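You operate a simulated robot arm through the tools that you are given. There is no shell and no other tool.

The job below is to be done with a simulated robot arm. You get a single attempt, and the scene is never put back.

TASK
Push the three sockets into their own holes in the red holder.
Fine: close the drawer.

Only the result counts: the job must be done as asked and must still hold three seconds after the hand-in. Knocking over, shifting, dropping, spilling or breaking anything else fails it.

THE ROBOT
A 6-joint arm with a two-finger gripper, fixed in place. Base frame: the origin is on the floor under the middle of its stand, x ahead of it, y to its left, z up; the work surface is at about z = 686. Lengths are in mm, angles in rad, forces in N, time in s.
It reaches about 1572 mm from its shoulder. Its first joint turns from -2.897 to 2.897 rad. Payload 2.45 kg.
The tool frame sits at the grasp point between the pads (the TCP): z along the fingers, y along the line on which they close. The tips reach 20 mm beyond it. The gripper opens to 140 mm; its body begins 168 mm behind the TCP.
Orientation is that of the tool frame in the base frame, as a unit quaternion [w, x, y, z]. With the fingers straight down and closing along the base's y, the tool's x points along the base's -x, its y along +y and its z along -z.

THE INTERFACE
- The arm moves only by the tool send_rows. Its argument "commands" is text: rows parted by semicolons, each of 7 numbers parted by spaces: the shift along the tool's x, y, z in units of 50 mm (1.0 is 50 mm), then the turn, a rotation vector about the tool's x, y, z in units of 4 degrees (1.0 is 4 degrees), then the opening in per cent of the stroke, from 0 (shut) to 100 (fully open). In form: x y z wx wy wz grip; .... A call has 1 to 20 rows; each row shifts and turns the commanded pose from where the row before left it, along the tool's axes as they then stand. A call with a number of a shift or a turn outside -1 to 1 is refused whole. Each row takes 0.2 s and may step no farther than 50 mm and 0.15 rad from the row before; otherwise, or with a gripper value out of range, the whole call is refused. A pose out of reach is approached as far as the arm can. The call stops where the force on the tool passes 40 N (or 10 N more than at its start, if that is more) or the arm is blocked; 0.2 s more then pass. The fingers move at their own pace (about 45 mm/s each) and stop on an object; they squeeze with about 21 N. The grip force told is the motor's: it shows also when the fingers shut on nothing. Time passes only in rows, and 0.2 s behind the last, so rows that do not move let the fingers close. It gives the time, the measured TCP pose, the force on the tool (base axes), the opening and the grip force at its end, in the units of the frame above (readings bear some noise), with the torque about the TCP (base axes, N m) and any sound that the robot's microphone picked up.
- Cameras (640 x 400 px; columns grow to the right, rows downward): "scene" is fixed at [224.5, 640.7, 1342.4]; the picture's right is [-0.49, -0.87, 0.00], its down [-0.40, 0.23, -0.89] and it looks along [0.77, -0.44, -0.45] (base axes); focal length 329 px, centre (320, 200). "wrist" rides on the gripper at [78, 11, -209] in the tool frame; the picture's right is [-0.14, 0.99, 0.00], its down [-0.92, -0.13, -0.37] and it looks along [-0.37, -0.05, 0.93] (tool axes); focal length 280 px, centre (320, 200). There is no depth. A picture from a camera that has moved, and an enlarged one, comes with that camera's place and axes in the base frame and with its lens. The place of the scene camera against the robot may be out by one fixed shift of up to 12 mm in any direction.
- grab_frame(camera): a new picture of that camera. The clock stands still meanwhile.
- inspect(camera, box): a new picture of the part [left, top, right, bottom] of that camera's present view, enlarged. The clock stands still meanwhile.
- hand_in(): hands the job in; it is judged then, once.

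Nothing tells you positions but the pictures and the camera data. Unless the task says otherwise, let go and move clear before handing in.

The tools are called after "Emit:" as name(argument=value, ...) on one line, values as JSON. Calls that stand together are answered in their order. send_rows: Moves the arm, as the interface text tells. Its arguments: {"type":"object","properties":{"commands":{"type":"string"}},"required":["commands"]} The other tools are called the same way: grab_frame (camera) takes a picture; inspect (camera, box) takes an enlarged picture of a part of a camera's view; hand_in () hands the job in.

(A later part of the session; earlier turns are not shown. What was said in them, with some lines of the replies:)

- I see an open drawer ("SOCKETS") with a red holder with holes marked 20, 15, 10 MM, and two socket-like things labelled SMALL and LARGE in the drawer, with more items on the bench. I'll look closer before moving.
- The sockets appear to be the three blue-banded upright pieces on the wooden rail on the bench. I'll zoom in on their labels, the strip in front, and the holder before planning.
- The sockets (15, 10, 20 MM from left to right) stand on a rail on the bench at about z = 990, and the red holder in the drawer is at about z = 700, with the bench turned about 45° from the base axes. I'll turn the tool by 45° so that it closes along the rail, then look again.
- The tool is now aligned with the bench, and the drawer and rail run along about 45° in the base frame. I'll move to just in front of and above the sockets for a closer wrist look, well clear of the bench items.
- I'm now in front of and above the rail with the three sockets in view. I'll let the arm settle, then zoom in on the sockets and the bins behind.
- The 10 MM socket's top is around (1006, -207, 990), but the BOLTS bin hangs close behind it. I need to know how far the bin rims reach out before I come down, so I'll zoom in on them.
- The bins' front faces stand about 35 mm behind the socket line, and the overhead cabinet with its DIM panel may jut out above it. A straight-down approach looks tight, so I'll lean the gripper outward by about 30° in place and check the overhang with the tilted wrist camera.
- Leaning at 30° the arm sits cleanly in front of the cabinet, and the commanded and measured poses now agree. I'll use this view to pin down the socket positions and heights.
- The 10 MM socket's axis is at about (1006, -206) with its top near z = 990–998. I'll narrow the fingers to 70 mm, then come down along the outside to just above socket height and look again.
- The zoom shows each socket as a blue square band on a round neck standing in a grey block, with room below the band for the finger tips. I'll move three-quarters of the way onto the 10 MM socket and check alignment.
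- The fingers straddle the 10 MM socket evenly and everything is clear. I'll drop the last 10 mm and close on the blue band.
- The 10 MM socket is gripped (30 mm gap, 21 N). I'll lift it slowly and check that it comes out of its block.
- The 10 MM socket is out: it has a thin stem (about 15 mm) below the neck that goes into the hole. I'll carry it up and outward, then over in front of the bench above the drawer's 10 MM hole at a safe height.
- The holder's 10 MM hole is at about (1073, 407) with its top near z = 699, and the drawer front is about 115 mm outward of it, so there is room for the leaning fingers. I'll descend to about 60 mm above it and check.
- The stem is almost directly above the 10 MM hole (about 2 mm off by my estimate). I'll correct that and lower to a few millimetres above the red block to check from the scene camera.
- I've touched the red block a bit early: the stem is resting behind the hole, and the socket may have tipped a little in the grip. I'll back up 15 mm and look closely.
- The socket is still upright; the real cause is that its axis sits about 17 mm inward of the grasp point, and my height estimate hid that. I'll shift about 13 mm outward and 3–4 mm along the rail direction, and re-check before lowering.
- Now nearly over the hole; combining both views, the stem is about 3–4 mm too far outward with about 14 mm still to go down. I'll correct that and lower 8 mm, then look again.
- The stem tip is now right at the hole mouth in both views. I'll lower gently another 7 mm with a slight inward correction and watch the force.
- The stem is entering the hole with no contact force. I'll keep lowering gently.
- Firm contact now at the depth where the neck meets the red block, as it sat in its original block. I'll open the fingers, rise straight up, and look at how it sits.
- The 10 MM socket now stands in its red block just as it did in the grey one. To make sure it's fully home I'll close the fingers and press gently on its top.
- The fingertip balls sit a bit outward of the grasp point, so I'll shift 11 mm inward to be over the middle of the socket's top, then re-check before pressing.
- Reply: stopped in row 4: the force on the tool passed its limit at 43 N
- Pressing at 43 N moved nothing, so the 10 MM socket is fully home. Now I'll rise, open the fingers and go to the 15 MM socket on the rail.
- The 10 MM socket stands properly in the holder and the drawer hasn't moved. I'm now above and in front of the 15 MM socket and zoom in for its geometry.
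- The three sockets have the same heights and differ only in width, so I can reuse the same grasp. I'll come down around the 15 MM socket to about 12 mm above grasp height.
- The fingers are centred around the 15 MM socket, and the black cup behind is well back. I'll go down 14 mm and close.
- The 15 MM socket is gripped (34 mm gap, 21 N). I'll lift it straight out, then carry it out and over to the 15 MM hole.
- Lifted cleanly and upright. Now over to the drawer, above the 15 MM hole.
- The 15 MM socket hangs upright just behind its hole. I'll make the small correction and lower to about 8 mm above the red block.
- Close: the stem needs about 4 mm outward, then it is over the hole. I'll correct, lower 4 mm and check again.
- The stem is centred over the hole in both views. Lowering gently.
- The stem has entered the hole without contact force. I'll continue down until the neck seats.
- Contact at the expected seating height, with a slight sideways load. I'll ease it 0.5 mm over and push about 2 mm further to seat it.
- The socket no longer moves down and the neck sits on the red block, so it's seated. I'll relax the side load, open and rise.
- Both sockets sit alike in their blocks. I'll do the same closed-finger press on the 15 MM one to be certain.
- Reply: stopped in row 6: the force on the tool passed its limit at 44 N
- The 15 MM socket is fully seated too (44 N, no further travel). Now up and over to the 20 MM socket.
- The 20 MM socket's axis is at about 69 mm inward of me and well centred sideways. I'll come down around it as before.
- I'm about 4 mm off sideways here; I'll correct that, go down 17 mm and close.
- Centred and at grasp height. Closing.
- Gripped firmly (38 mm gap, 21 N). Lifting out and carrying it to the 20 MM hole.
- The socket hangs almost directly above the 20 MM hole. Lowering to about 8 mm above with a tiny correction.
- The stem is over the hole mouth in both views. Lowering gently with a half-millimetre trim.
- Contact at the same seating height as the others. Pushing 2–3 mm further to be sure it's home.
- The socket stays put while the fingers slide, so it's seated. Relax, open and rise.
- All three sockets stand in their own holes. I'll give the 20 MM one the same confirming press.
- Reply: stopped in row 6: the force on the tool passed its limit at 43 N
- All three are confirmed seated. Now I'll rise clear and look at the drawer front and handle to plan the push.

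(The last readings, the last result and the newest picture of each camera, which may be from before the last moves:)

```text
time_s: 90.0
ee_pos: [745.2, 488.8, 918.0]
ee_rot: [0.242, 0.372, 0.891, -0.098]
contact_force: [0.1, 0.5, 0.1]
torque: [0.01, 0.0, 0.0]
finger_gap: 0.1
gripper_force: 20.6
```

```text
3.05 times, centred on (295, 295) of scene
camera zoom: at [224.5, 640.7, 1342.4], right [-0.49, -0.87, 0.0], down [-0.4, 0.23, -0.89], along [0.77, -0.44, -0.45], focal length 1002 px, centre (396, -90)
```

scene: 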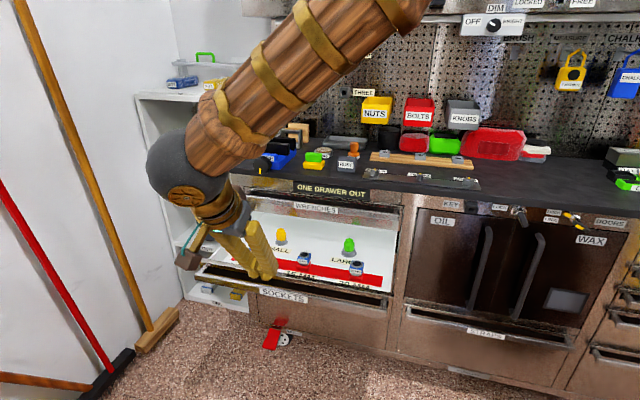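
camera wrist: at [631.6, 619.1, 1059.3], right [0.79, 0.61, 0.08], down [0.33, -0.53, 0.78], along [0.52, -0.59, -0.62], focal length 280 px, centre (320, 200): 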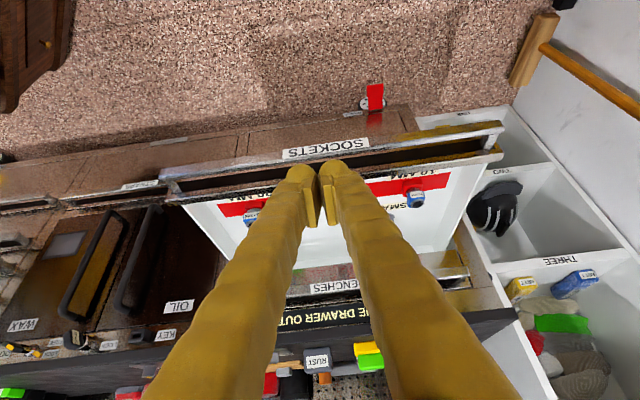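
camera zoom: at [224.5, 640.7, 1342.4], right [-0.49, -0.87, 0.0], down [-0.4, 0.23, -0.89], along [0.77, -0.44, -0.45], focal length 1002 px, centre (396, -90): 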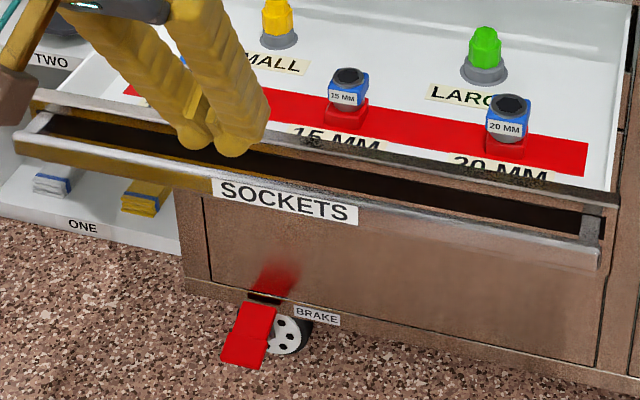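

The handle bar with the SOCKETS label is at about n ≈ 300 mm out, z ≈ 728, centred on e ≈ 876. I'll lean the closed gripper further (to about 55°) so its tips can push the bar while the body stays clear of the bench.

Emit:
send_rows(commands="0 0 0 0 -1 0 0;0 0 0 0 -1 0 0;0 0 0 0 -1 0 0;0 0 0 0 -1 0 0;0 0 0 0 -1 0 0;0 0 0 0 -1 0 0;0 0 0 0 -0.25 0 0;0 0 0 0 0 0 0;0 0 0 0 0 0 0")

Emit:
grab_frame(camera="wrist")

Emit:
grab_frame(camera="scene")

```text
time_s: 92.0
ee_pos: [743.7, 490.6, 919.9]
ee_rot: [0.429, 0.342, 0.817, -0.176]
contact_force: [-0.6, 0.1, 0.2]
torque: [-0.03, -0.03, 0.01]
finger_gap: 0.0
gripper_force: 20.9
```

```text
taken
camera wrist: at [600.9, 651.8, 974.3], right [0.76, 0.64, 0.12], down [0.06, -0.25, 0.97], along [0.65, -0.72, -0.23], focal length 280 px, centre (320, 200)
```

wrist: 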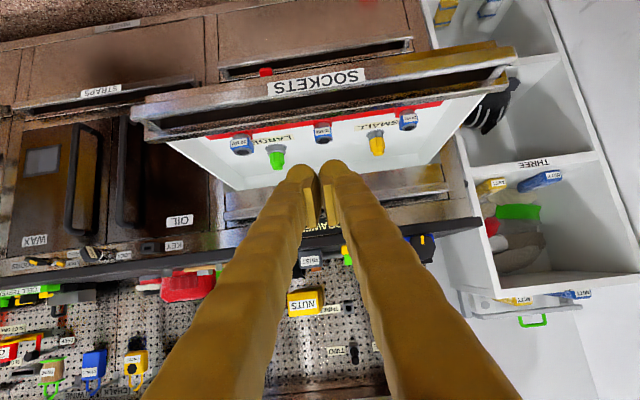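

```text
taken
```

scene: 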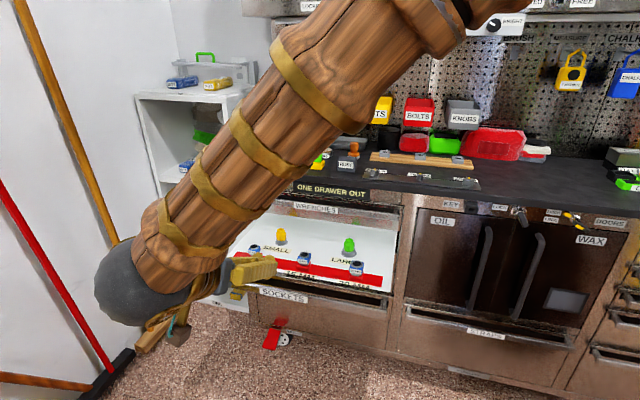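

The tilt is 55° and the bar is now at about n = -297, z = 733 by two wrist views. I'll move down to in front of the bar, about 30 mm short of it.

Emit:
send_rows(commands="0.405 0.012 0.65 0 0 0 0;0.405 0.012 0.65 0 0 0 0;0.405 0.012 0.65 0 0 0 0;0.405 0.012 0.65 0 0 0 0;0.405 0.012 0.65 0 0 0 0;0 0 0 0 0 0 0;0 0 0 0 0 0 0")

Emit:
grab_frame(camera="wrist")

Emit:
grab_frame(camera="scene")

Emit:
inspect(camera="scene", box=[220, 250, 340, 330])

```text
time_s: 93.6
ee_pos: [799.6, 442.6, 745.3]
ee_rot: [0.429, 0.342, 0.817, -0.176]
contact_force: [-0.5, 0.7, -0.1]
torque: [-0.01, -0.04, -0.03]
finger_gap: 0.0
gripper_force: 21.3
```

```text
taken
camera wrist: at [656.2, 603.9, 798.3], right [0.76, 0.64, 0.12], down [0.06, -0.25, 0.97], along [0.65, -0.72, -0.23], focal length 280 px, centre (320, 200)
```

wrist: 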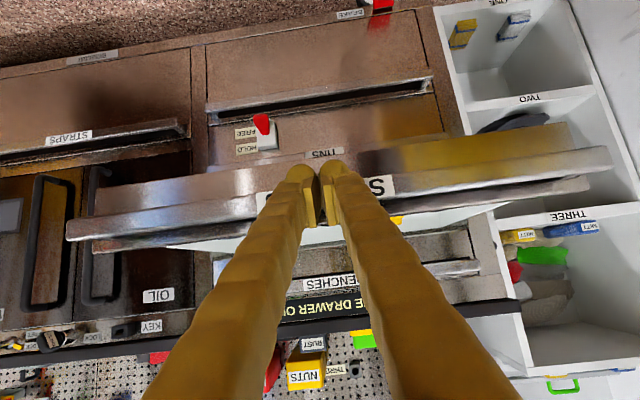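

```text
taken
```

scene: 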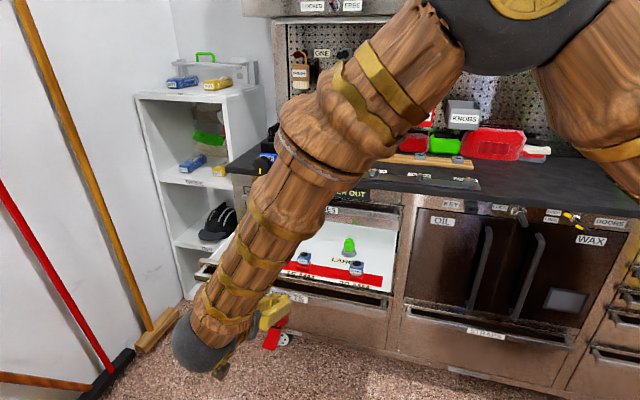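

```text
5.00 times, centred on (280, 290) of scene
camera zoom: at [224.5, 640.7, 1342.4], right [-0.49, -0.87, 0.0], down [-0.4, 0.23, -0.89], along [0.77, -0.44, -0.45], focal length 1644 px, centre (520, -250)
```

zoom: 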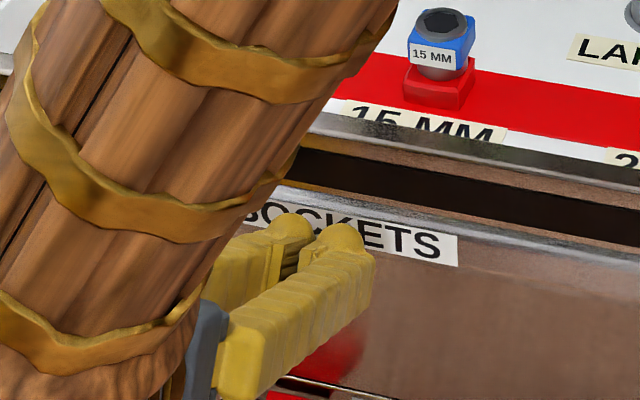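

I notice a red lever marked FREE / HOLD below the drawer and a TINS label. That could be a drawer catch, so I'll zoom in before pushing.

Emit:
inspect(camera="wrist", box=[200, 80, 400, 200])

Emit:
inspect(camera="wrist", box=[225, 105, 305, 165])

Emit:
inspect(camera="wrist", box=[60, 120, 640, 300])

Emit:
inspect(camera="wrist", box=[320, 0, 460, 60])

```text
3.20 times, centred on (300, 140) of wrist
camera zoom: at [656.2, 603.9, 798.3], right [0.76, 0.64, 0.12], down [0.06, -0.25, 0.97], along [0.65, -0.72, -0.23], focal length 897 px, centre (384, 392)
```

zoom: 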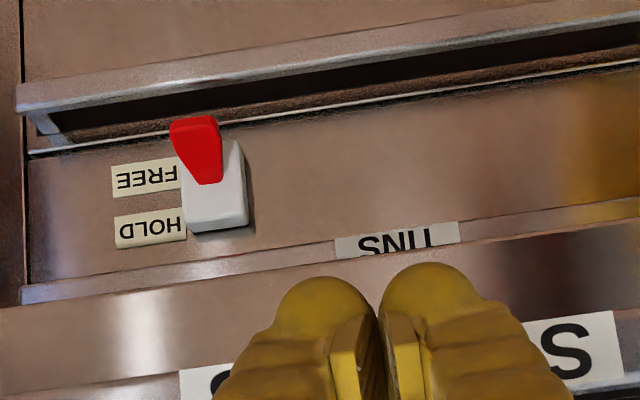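

```text
6.67 times, centred on (265, 135) of wrist
camera zoom: at [656.2, 603.9, 798.3], right [0.76, 0.64, 0.12], down [0.06, -0.25, 0.97], along [0.65, -0.72, -0.23], focal length 1869 px, centre (687, 633)
```

zoom: 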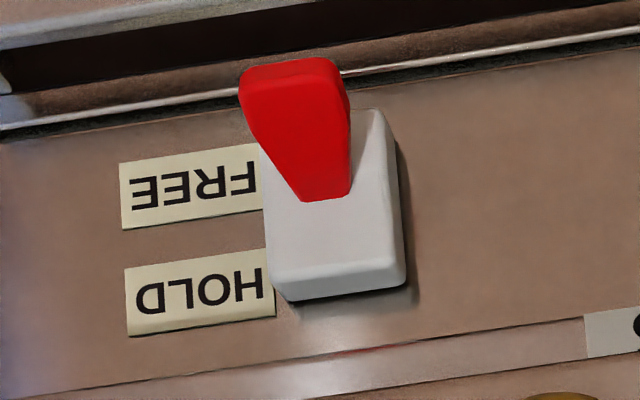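

```text
1.10 times, centred on (350, 210) of wrist
camera zoom: at [656.2, 603.9, 798.3], right [0.76, 0.64, 0.12], down [0.06, -0.25, 0.97], along [0.65, -0.72, -0.23], focal length 309 px, centre (287, 189)
```

zoom: 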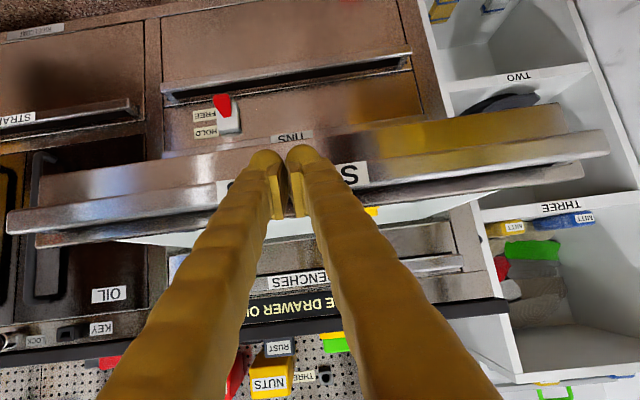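

```text
4.57 times, centred on (390, 30) of wrist
camera zoom: at [656.2, 603.9, 798.3], right [0.76, 0.64, 0.12], down [0.06, -0.25, 0.97], along [0.65, -0.72, -0.23], focal length 1282 px, centre (0, 977)
```

zoom: 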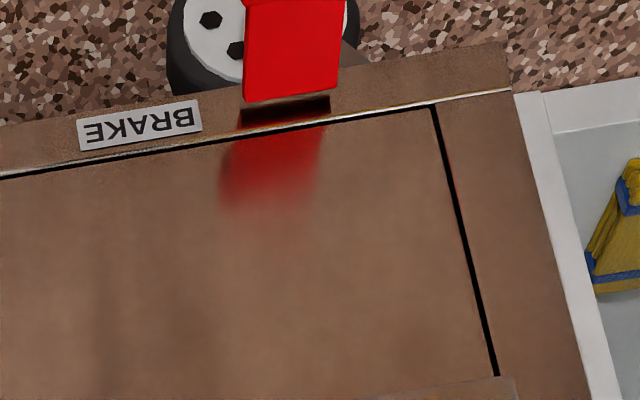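

The lever points to FREE, so nothing should hold the drawer. Before pushing I want to verify where my fingertips are against the bar, since the scene view looks closer than computed.

Emit:
inspect(camera="scene", box=[252, 278, 308, 318])

Emit:
inspect(camera="wrist", box=[250, 140, 400, 240])

```text
10.00 times, centred on (280, 298) of scene
camera zoom: at [224.5, 640.7, 1342.4], right [-0.49, -0.87, 0.0], down [-0.4, 0.23, -0.89], along [0.77, -0.44, -0.45], focal length 3288 px, centre (720, -780)
```

zoom: 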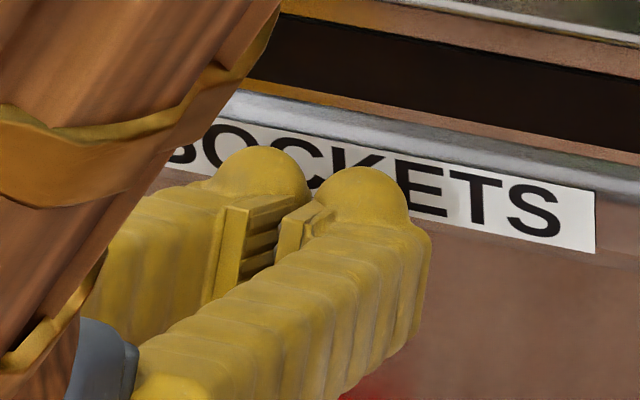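

```text
4.00 times, centred on (325, 190) of wrist
camera zoom: at [656.2, 603.9, 798.3], right [0.76, 0.64, 0.12], down [0.06, -0.25, 0.97], along [0.65, -0.72, -0.23], focal length 1122 px, centre (300, 240)
```

zoom: 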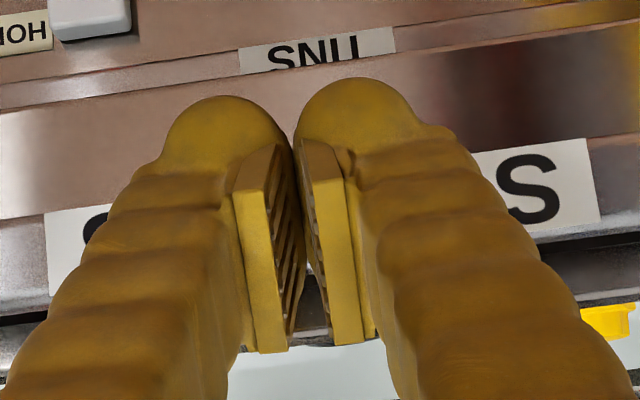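

From the wrist view (which rides on the tool) the tips are level with the bar. I'll advance inward slowly until they touch it.

Emit:
send_rows(commands="-0.091 0 0.1314 0 0 0 0;-0.091 0 0.1314 0 0 0 0;-0.0455 0 0.0657 0 0 0 0;-0.0455 0 0.0657 0 0 0 0;0 0 0 0 0 0 0")

Emit:
inspect(camera="wrist", box=[200, 100, 440, 250])

Emit:
inspect(camera="scene", box=[240, 265, 320, 315])

```text
time_s: 94.8
ee_pos: [817.6, 422.5, 744.6]
ee_rot: [0.429, 0.342, 0.817, -0.177]
contact_force: [-0.4, -0.2, -0.1]
torque: [0.01, 0.01, 0.01]
finger_gap: 0.0
gripper_force: 29.8
```

```text
2.67 times, centred on (320, 175) of wrist
camera zoom: at [673.9, 584.3, 798.4], right [0.76, 0.64, 0.12], down [0.06, -0.25, 0.97], along [0.65, -0.72, -0.23], focal length 748 px, centre (320, 267)
```

zoom: 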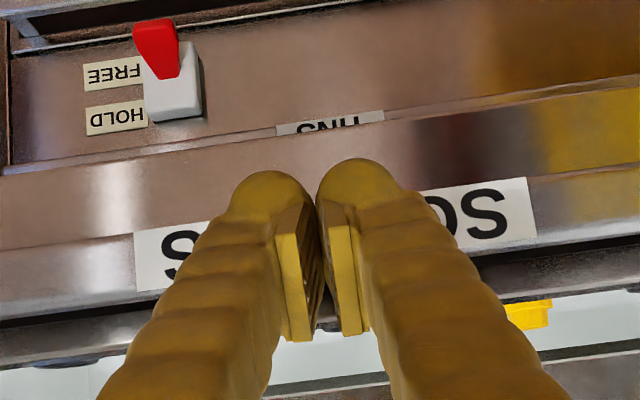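

```text
8.00 times, centred on (280, 290) of scene
camera zoom: at [224.5, 640.7, 1342.4], right [-0.49, -0.87, 0.0], down [-0.4, 0.23, -0.89], along [0.77, -0.44, -0.45], focal length 2630 px, centre (640, -520)
```

zoom: 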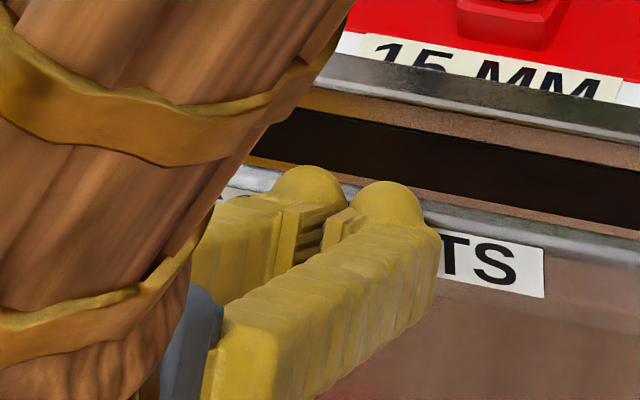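

I realise the finger tips are wide rounded ends, and their upper edge is at the top of the bar and could slip over it. I'll back out 25 mm, drop 18 mm, and come in again so they press squarely on the bar.

Emit:
send_rows(commands="0.142 0 -0.2055 0 0 0 0;0.142 0 -0.2055 0 0 0 0;0.148 0 0.1025 0 0 0 0;0.148 0 0.1025 0 0 0 0;0 0 0 0 0 0 0;0 0 0 0 0 0 0")

Emit:
inspect(camera="scene", box=[240, 265, 320, 315])

Emit:
inspect(camera="wrist", box=[200, 100, 440, 250])

```text
time_s: 96.2
ee_pos: [800.5, 439.0, 726.3]
ee_rot: [0.429, 0.341, 0.818, -0.176]
contact_force: [0.9, -0.5, -0.1]
torque: [-0.01, -0.03, 0.01]
finger_gap: 0.0
gripper_force: 29.1
```

```text
8.00 times, centred on (280, 290) of scene
camera zoom: at [224.5, 640.7, 1342.4], right [-0.49, -0.87, 0.0], down [-0.4, 0.23, -0.89], along [0.77, -0.44, -0.45], focal length 2630 px, centre (640, -520)
```

zoom: 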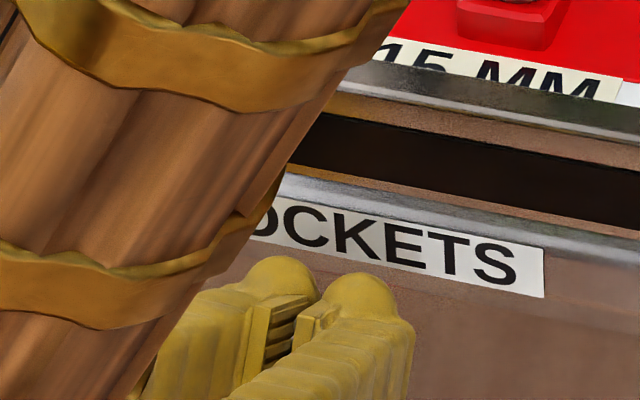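

```text
2.67 times, centred on (320, 175) of wrist
camera zoom: at [657.8, 601.7, 781.3], right [0.76, 0.64, 0.12], down [0.06, -0.25, 0.97], along [0.65, -0.72, -0.23], focal length 748 px, centre (320, 267)
```

zoom: 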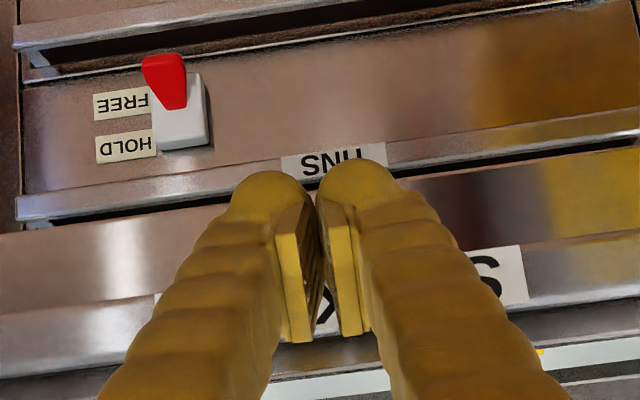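

The tips are now level with the middle of the bar. Pushing inward slowly.

Emit:
send_rows(commands="-0.0569 0 0.0821 0 0 0 0;-0.0569 0 0.0821 0 0 0 0;-0.0569 0 0.0821 0 0 0 0;-0.0569 0 0.0821 0 0 0 0;-0.0569 0 0.0821 0 0 0 0;-0.0569 0 0.0821 0 0 0 0;-0.0569 0 0.0821 0 0 0 0;0 0 0 0 0 0 0")

Emit:
grab_frame(camera="scene")

Emit:
inspect(camera="scene", box=[240, 265, 320, 315])

Emit:
inspect(camera="wrist", box=[200, 100, 440, 250])

```text
time_s: 98.0
ee_pos: [826.8, 414.1, 725.1]
ee_rot: [0.428, 0.342, 0.818, -0.175]
contact_force: [-0.7, 0.1, -0.2]
torque: [0.0, 0.0, 0.05]
finger_gap: 0.3
gripper_force: 29.4
```

```text
taken
```

scene: 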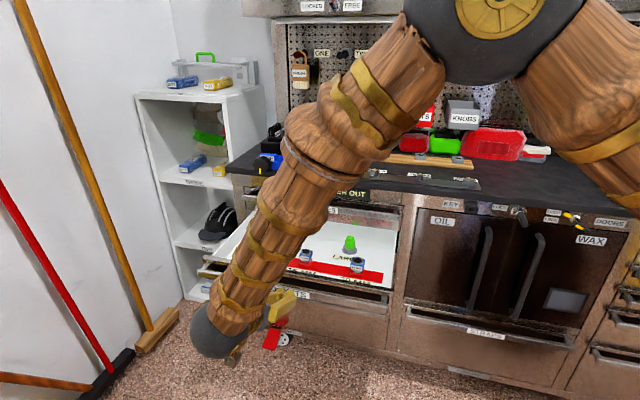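

```text
8.00 times, centred on (280, 290) of scene
camera zoom: at [224.5, 640.7, 1342.4], right [-0.49, -0.87, 0.0], down [-0.4, 0.23, -0.89], along [0.77, -0.44, -0.45], focal length 2630 px, centre (640, -520)
```

zoom: 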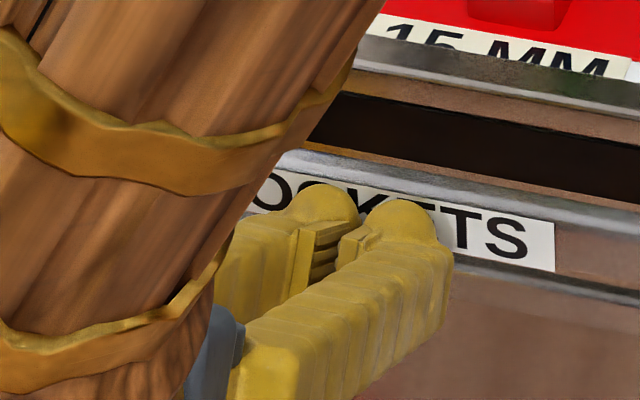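

```text
2.67 times, centred on (320, 175) of wrist
camera zoom: at [682.3, 576.3, 780.6], right [0.76, 0.64, 0.12], down [0.06, -0.25, 0.97], along [0.65, -0.72, -0.23], focal length 748 px, centre (320, 267)
```

zoom: 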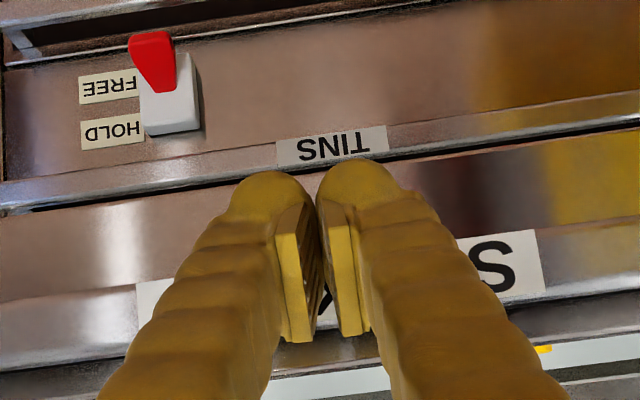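

The drawer is moving in smoothly with the push. I'll continue 150 mm and check.

Emit:
send_rows(commands="-0.1138 0 0.1642 0 0 0 0;-0.1138 0 0.1642 0 0 0 0;-0.1138 0 0.1642 0 0 0 0;-0.1138 0 0.1642 0 0 0 0;-0.1138 0 0.1642 0 0 0 0;-0.1138 0 0.1642 0 0 0 0;-0.1138 0 0.1642 0 0 0 0;-0.1138 0 0.1642 0 0 0 0;-0.1138 0 0.1642 0 0 0 0;-0.1138 0 0.1642 0 0 0 0;-0.1138 0 0.1642 0 0 0 0;-0.1138 0 0.1642 0 0 0 0;-0.1138 0 0.1642 0 0 0 0;-0.1138 0 0.1642 0 0 0 0;-0.1138 0 0.1642 0 0 0 0;0 0 0 0 0 0 0")

Emit:
grab_frame(camera="scene")

Emit:
grab_frame(camera="wrist")

```text
time_s: 101.4
ee_pos: [930.7, 309.4, 727.7]
ee_rot: [0.43, 0.342, 0.817, -0.176]
contact_force: [0.3, -0.6, -0.1]
torque: [0.0, 0.01, 0.01]
finger_gap: 0.0
gripper_force: 29.2
```

```text
taken
```

scene: 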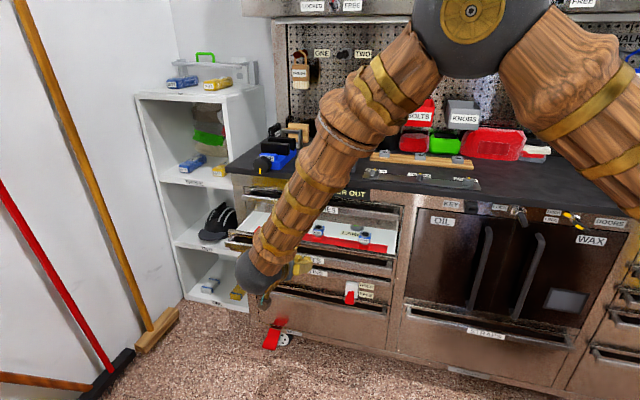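

```text
taken
camera wrist: at [787.2, 471.1, 782.5], right [0.76, 0.64, 0.12], down [0.06, -0.25, 0.97], along [0.65, -0.72, -0.23], focal length 280 px, centre (320, 200)
```

wrist: 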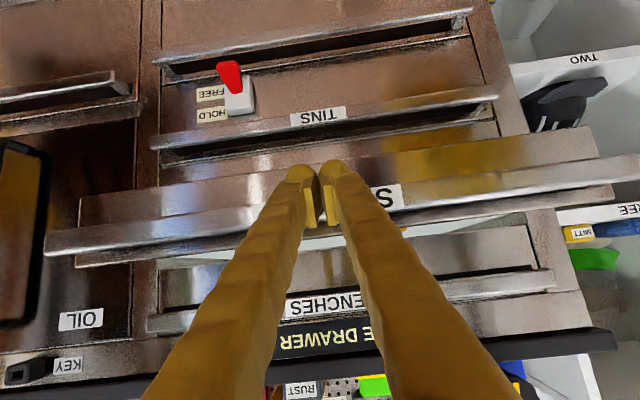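

Emit:
inspect(camera="scene", box=[290, 220, 410, 310])

Emit:
inspect(camera="scene", box=[335, 270, 390, 310])

Emit:
inspect(camera="wrist", box=[180, 40, 360, 150])

```text
4.44 times, centred on (350, 265) of scene
camera zoom: at [224.5, 640.7, 1342.4], right [-0.49, -0.87, 0.0], down [-0.4, 0.23, -0.89], along [0.77, -0.44, -0.45], focal length 1461 px, centre (187, -89)
```

zoom: 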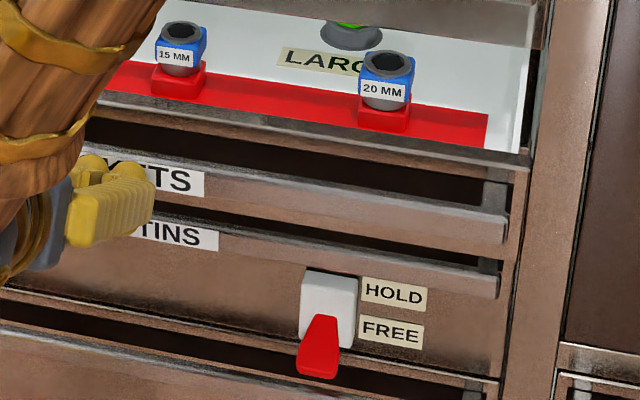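

```text
10.00 times, centred on (362, 290) of scene
camera zoom: at [224.5, 640.7, 1342.4], right [-0.49, -0.87, 0.0], down [-0.4, 0.23, -0.89], along [0.77, -0.44, -0.45], focal length 3288 px, centre (-105, -700)
```

zoom: 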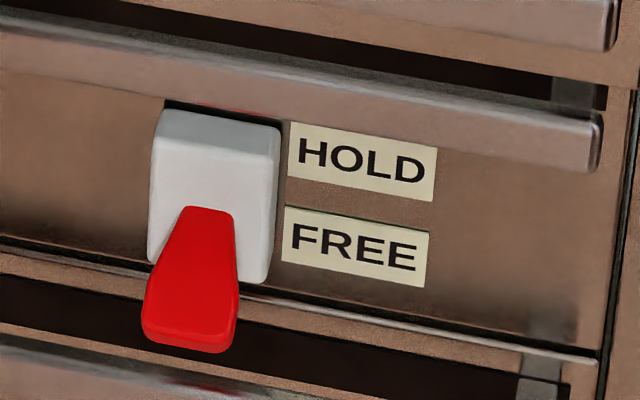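

```text
3.56 times, centred on (270, 95) of wrist
camera zoom: at [787.2, 471.1, 782.5], right [0.76, 0.64, 0.12], down [0.06, -0.25, 0.97], along [0.65, -0.72, -0.23], focal length 997 px, centre (498, 573)
```

zoom: 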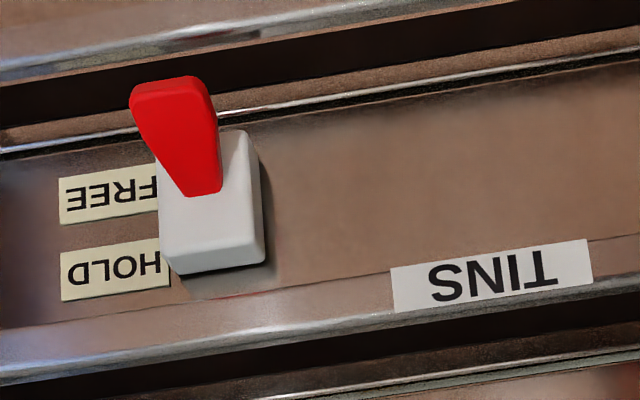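

The lever is set to FREE and the sockets ride along fine. Continuing the push by 100 mm.

Emit:
send_rows(commands="-0.1138 0 0.1642 0 0 0 0;-0.1138 0 0.1642 0 0 0 0;-0.1138 0 0.1642 0 0 0 0;-0.1138 0 0.1642 0 0 0 0;-0.1138 0 0.1642 0 0 0 0;-0.1138 0 0.1642 0 0 0 0;-0.1138 0 0.1642 0 0 0 0;-0.1138 0 0.1642 0 0 0 0;-0.1138 0 0.1642 0 0 0 0;-0.1138 0 0.1642 0 0 0 0;0 0 0 0 0 0 0")

Emit:
grab_frame(camera="scene")

Emit:
inspect(camera="scene", box=[220, 180, 410, 310])

Emit:
grab_frame(camera="wrist")

```text
time_s: 103.8
ee_pos: [1001.9, 239.0, 728.1]
ee_rot: [0.429, 0.342, 0.817, -0.176]
contact_force: [-0.2, 0.0, 0.5]
torque: [0.0, 0.03, -0.01]
finger_gap: 0.1
gripper_force: 29.4
```

```text
taken
```

scene: 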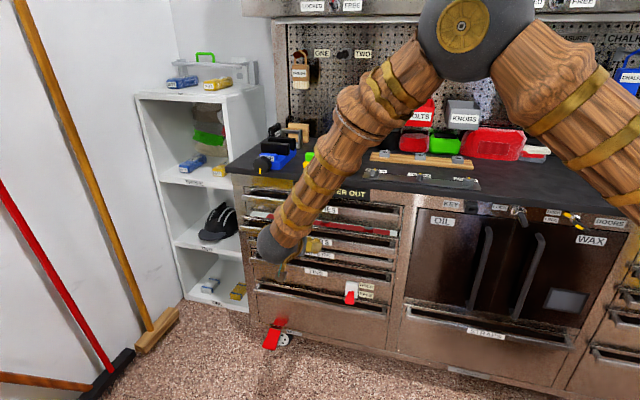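

```text
3.08 times, centred on (315, 245) of scene
camera zoom: at [224.5, 640.7, 1342.4], right [-0.49, -0.87, 0.0], down [-0.4, 0.23, -0.89], along [0.77, -0.44, -0.45], focal length 1012 px, centre (335, 62)
```

zoom: 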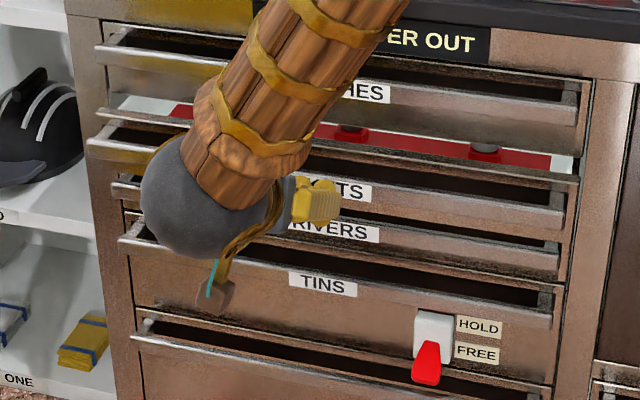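

```text
taken
camera wrist: at [857.6, 399.1, 782.3], right [0.76, 0.64, 0.12], down [0.06, -0.25, 0.97], along [0.65, -0.72, -0.23], focal length 280 px, centre (320, 200)
```

wrist: 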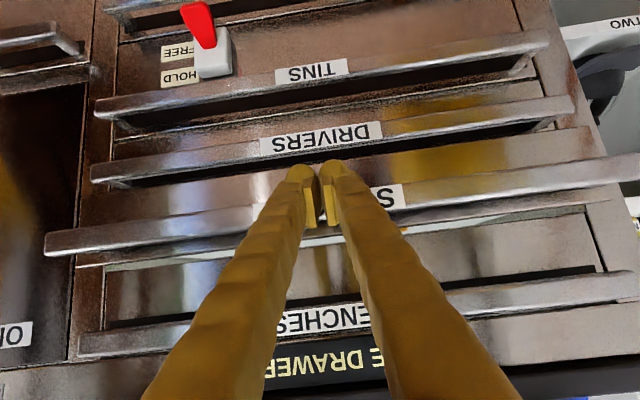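

Almost closed; the bar is nearly in line with its neighbours. I'll continue in 5 mm steps until it stops.

Emit:
send_rows(commands="-0.0569 0 0.0821 0 0 0 0;-0.0569 0 0.0821 0 0 0 0;-0.0569 0 0.0821 0 0 0 0;-0.0569 0 0.0821 0 0 0 0;-0.0569 0 0.0821 0 0 0 0;-0.0569 0 0.0821 0 0 0 0;-0.0569 0 0.0821 0 0 0 0;-0.0569 0 0.0821 0 0 0 0;0 0 0 0 0 0 0")

Emit:
inspect(camera="scene", box=[220, 180, 410, 310])

Emit:
grab_frame(camera="wrist")

```text
time_s: 105.8
ee_pos: [1029.4, 210.9, 727.4]
ee_rot: [0.43, 0.341, 0.817, -0.176]
contact_force: [0.6, -0.5, -0.5]
torque: [-0.02, -0.01, 0.01]
finger_gap: 0.0
gripper_force: 29.2
```

```text
3.08 times, centred on (315, 245) of scene
camera zoom: at [224.5, 640.7, 1342.4], right [-0.49, -0.87, 0.0], down [-0.4, 0.23, -0.89], along [0.77, -0.44, -0.45], focal length 1012 px, centre (335, 62)
```

zoom: 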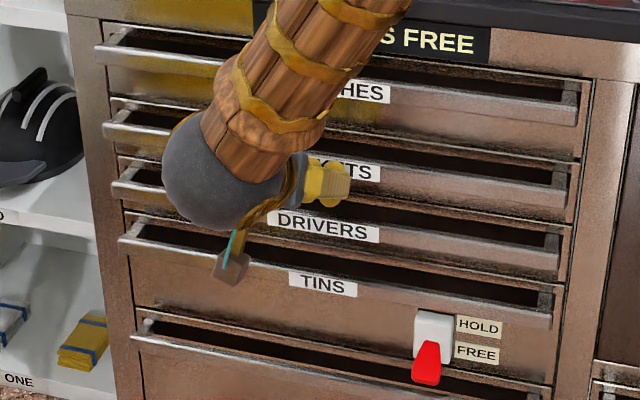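

```text
taken
camera wrist: at [885.8, 371.7, 781.0], right [0.76, 0.64, 0.12], down [0.06, -0.25, 0.97], along [0.65, -0.72, -0.23], focal length 280 px, centre (320, 200)
```

wrist: 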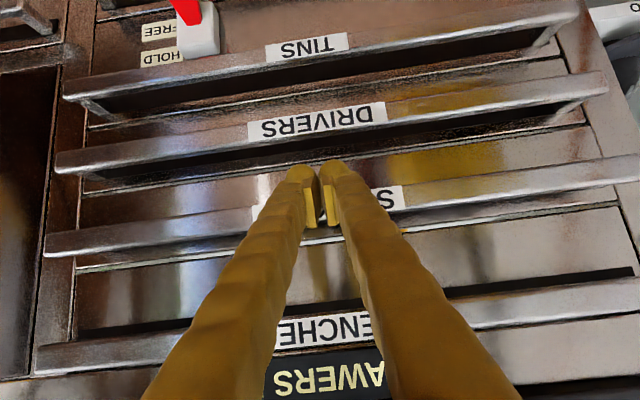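

The sign now reads "…FREE", so the drawer counts as in. I'll push a few more millimetres to make sure it reaches its stop.

Emit:
send_rows(commands="-0.0228 0 0.0328 0 0 0 0;-0.0228 0 0.0328 0 0 0 0;-0.0228 0 0.0328 0 0 0 0;-0.0228 0 0.0328 0 0 0 0;-0.0228 0 0.0328 0 0 0 0;-0.0228 0 0.0328 0 0 0 0;-0.0228 0 0.0328 0 0 0 0;-0.0228 0 0.0328 0 0 0 0;0 0 0 0 0 0 0")

Emit:
inspect(camera="scene", box=[220, 180, 410, 310])

Emit:
grab_frame(camera="wrist")

```text
time_s: 106.6
ee_pos: [1031.0, 207.8, 726.7]
ee_rot: [0.429, 0.341, 0.818, -0.175]
contact_force: [-14.6, 15.9, 6.4]
torque: [-0.12, -0.2, 0.06]
finger_gap: 5.8
gripper_force: 29.5
stopped in row 4: the force on the tool passed its limit at 47 N (the readings are from after the stop); the commanded pose is now the measured one
```

```text
3.08 times, centred on (315, 245) of scene
camera zoom: at [224.5, 640.7, 1342.4], right [-0.49, -0.87, 0.0], down [-0.4, 0.23, -0.89], along [0.77, -0.44, -0.45], focal length 1012 px, centre (335, 62)
```

zoom: 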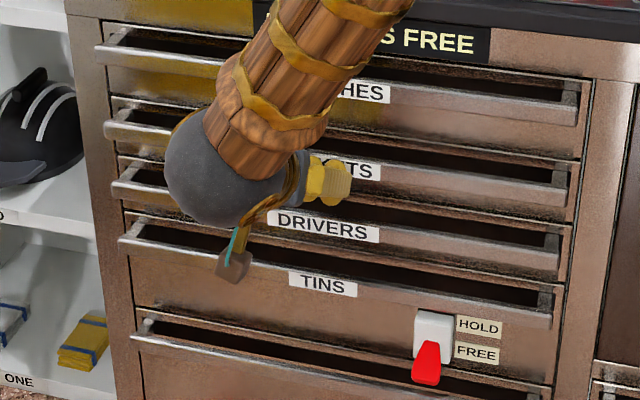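

```text
taken
camera wrist: at [887.4, 369.1, 781.3], right [0.76, 0.64, 0.12], down [0.06, -0.25, 0.97], along [0.65, -0.72, -0.23], focal length 280 px, centre (320, 200)
```

wrist: 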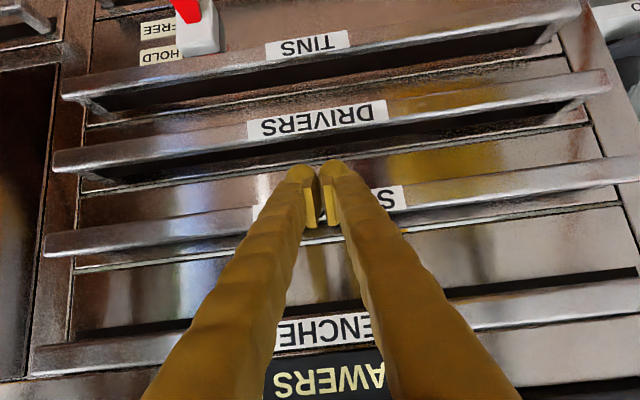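

It hit its stop at 47 N – the drawer is shut. I'll withdraw straight outward, wait a few seconds and check that it stays closed.

Emit:
send_rows(commands="0.1138 0 -0.1642 0 0 0 0;0.2276 0 -0.3284 0 0 0 0;0.2276 0 -0.3284 0 0 0 0;0.2276 0 -0.3284 0 0 0 0;0.2276 0 -0.3284 0 0 0 0;0.2276 0 -0.3284 0 0 0 0;0.2276 0 -0.3284 0 0 0 0;0.2276 0 -0.3284 0 0 0 0;0.2276 0 -0.3284 0 0 0 0;0.2276 0 -0.3284 0 0 0 0;0.2276 0 -0.3284 0 0 0 0;0 0 0 0 0 0 0;0 0 0 0 0 0 0;0 0 0 0 0 0 0;0 0 0 0 0 0 0;0 0 0 0 0 0 0;0 0 0 0 0 0 0")

Emit:
grab_frame(camera="wrist")

Emit:
inspect(camera="scene", box=[220, 180, 410, 310])

```text
time_s: 110.2
ee_pos: [884.2, 356.1, 726.6]
ee_rot: [0.429, 0.341, 0.818, -0.176]
contact_force: [-0.2, 0.5, -0.1]
torque: [0.02, 0.0, 0.01]
finger_gap: 0.0
gripper_force: 29.3
```

```text
taken
camera wrist: at [742.0, 516.0, 781.4], right [0.76, 0.64, 0.12], down [0.06, -0.25, 0.97], along [0.65, -0.72, -0.23], focal length 280 px, centre (320, 200)
```

wrist: 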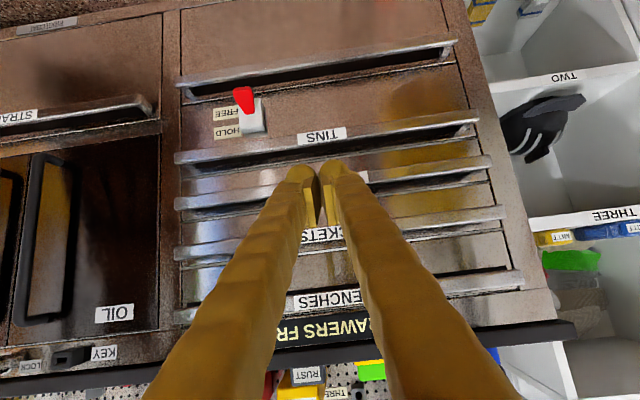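

```text
3.08 times, centred on (315, 245) of scene
camera zoom: at [224.5, 640.7, 1342.4], right [-0.49, -0.87, 0.0], down [-0.4, 0.23, -0.89], along [0.77, -0.44, -0.45], focal length 1012 px, centre (335, 62)
```

zoom: 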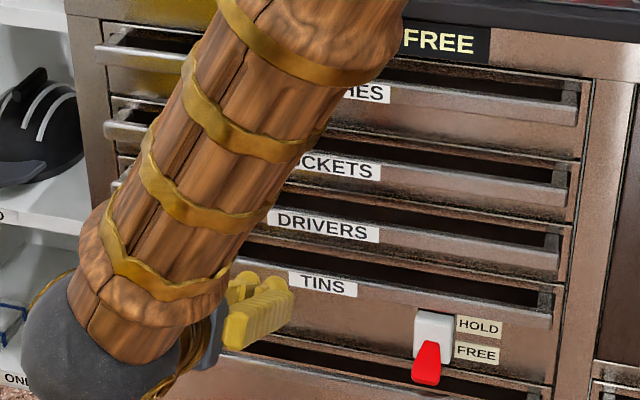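

The drawer is still shut and the sign reads FREE. I'll move the arm further back and up, wait, and take a final look at everything.

Emit:
send_rows(commands="0.2 0 -0.9 0 0 0 0;0.2 0 -0.9 0 0 0 0;0.2 0 -0.9 0 0 0 0;-0.1 0 -0.9 0 0 0 0;-0.3 0 -0.9 0 0 0 0;-0.3 0 -0.9 0 0 0 0;0 0 0 0 0 0 0;0 0 0 0 0 0 0;0 0 0 0 0 0 0;0 0 0 0 0 0 0;0 0 0 0 0 0 0;0 0 0 0 0 0 0;0 0 0 0 0 0 0;0 0 0 0 0 0 0;0 0 0 0 0 0 0;0 0 0 0 0 0 0")

Emit:
grab_frame(camera="scene")

Emit:
grab_frame(camera="wrist")

Emit:
inspect(camera="scene", box=[220, 180, 410, 310])

```text
time_s: 113.6
ee_pos: [729.4, 509.0, 883.1]
ee_rot: [0.429, 0.342, 0.817, -0.176]
contact_force: [-0.1, -0.6, 0.3]
torque: [-0.02, -0.03, -0.01]
finger_gap: 0.0
gripper_force: 29.8
```

```text
taken
```

scene: 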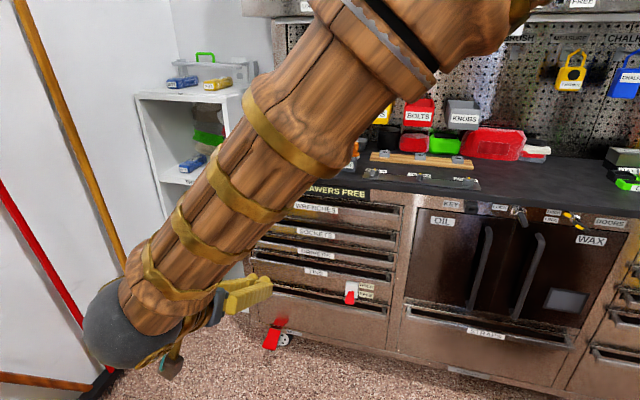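

```text
taken
camera wrist: at [586.2, 670.9, 937.9], right [0.76, 0.64, 0.12], down [0.06, -0.25, 0.97], along [0.65, -0.72, -0.23], focal length 280 px, centre (320, 200)
```

wrist: 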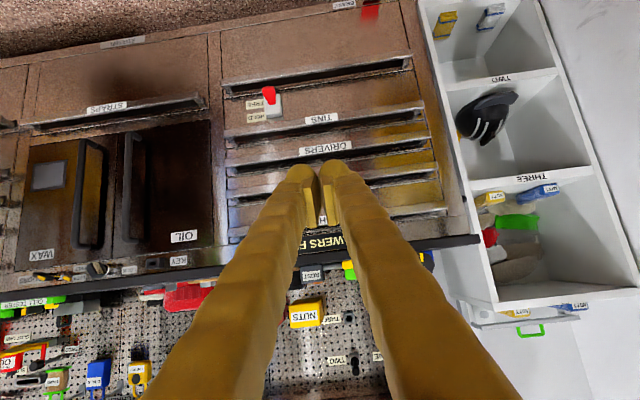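

```text
3.08 times, centred on (315, 245) of scene
camera zoom: at [224.5, 640.7, 1342.4], right [-0.49, -0.87, 0.0], down [-0.4, 0.23, -0.89], along [0.77, -0.44, -0.45], focal length 1012 px, centre (335, 62)
```

zoom: 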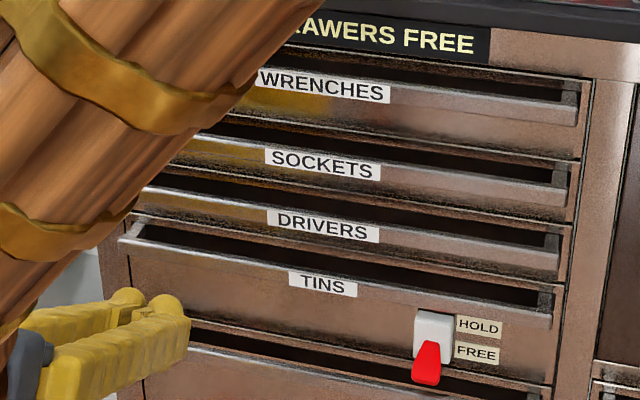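

The drawer has stayed shut for several seconds. I'll move the arm up out of the camera's way for one last check of the bench before handing in.

Emit:
send_rows(commands="-0.8 -0.171 0.153 0 0 0 0;-0.8 -0.171 0.153 0 0 0 0;-0.8 -0.171 0.153 0 0 0 0;-0.8 -0.171 0.153 0 0 0 0;-0.8 -0.171 0.153 0 0 0 0;-0.8 -0.171 0.153 0 0 0 0;-0.8 -0.171 0.153 0 0 0 0;-0.8 -0.171 0.153 0 0 0 0;-0.8 -0.171 0.153 0 0 0 0;0 0 0 0 0 0 0;0 0 0 0 0 0 0;0 0 0 0 0 0 0")

Emit:
grab_frame(camera="scene")

Emit:
inspect(camera="scene", box=[220, 120, 540, 320])

Emit:
grab_frame(camera="wrist")

```text
time_s: 116.2
ee_pos: [856.7, 267.2, 1136.7]
ee_rot: [0.428, 0.341, 0.818, -0.176]
contact_force: [-0.2, 0.5, -0.1]
torque: [-0.03, -0.01, 0.03]
finger_gap: 0.0
gripper_force: 29.8
```

```text
taken
```

scene: 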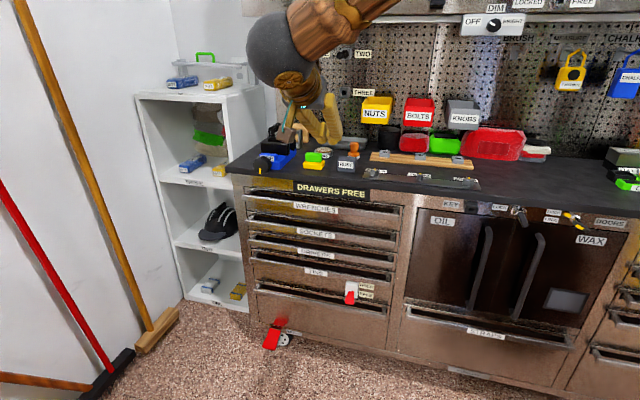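

```text
2.00 times, centred on (380, 220) of scene
camera zoom: at [224.5, 640.7, 1342.4], right [-0.49, -0.87, 0.0], down [-0.4, 0.23, -0.89], along [0.77, -0.44, -0.45], focal length 658 px, centre (200, 160)
```

zoom: 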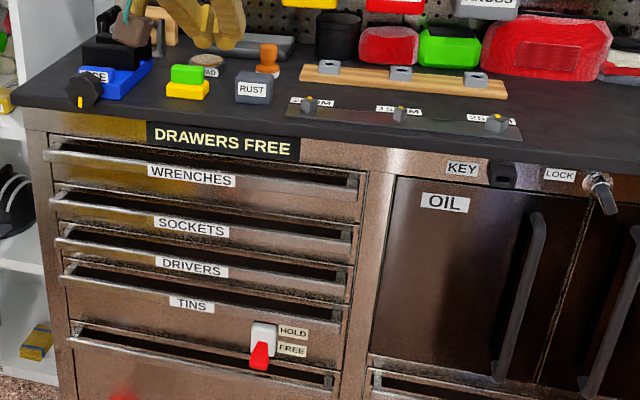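

```text
taken
camera wrist: at [713.1, 428.6, 1192.2], right [0.76, 0.64, 0.12], down [0.06, -0.25, 0.97], along [0.65, -0.72, -0.23], focal length 280 px, centre (320, 200)
```

wrist: 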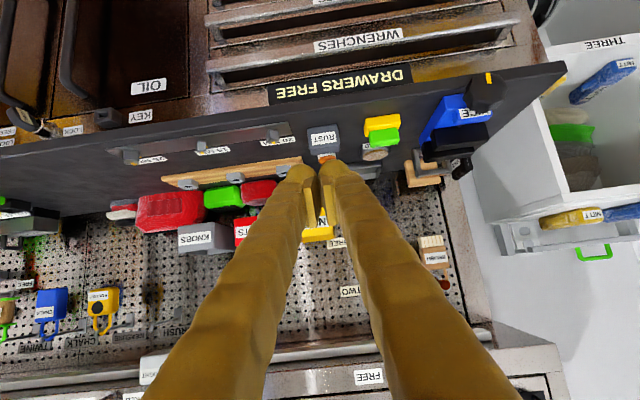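

The sign reads DRAWERS FREE, the SOCKETS drawer is flush with its neighbours, and the bench items are all in place with the rail empty. The arm holds nothing and is clear, so I'm handing in.

Emit:
hand_in()

```text
The job is handed in.
```

I pushed the 10, 15 and 20 MM sockets into their matching holes in the red holder and closed the SOCKETS drawer. The job is handed in, and I haven't seen a verdict.

- **Sockets:** each one seated with its neck resting on the red block. I then pressed each with the closed fingers to just over 40 N, and none went in any further. I couldn't see them once the drawer was shut, but they rode in smoothly and the drawer met no resistance until its stop.
- **Drawer:** it stopped firmly at 47 N, flush with the drawers around it. It stayed shut for about nine seconds before hand-in, and the sign above changed from "ONE DRAWER OUT" to "DRAWERS FREE".
- **HOLD / FREE lever:** there is a red lever below the drawers, and I left it on FREE as I found it.
- **Rest of the bench:** everything looked in place in the last pictures. Early on, with the gripper pointing straight down near the overhead cabinet, the arm settled about 15 mm off where I sent it. It may have touched the cabinet, but no force was reported and nothing there looked changed.
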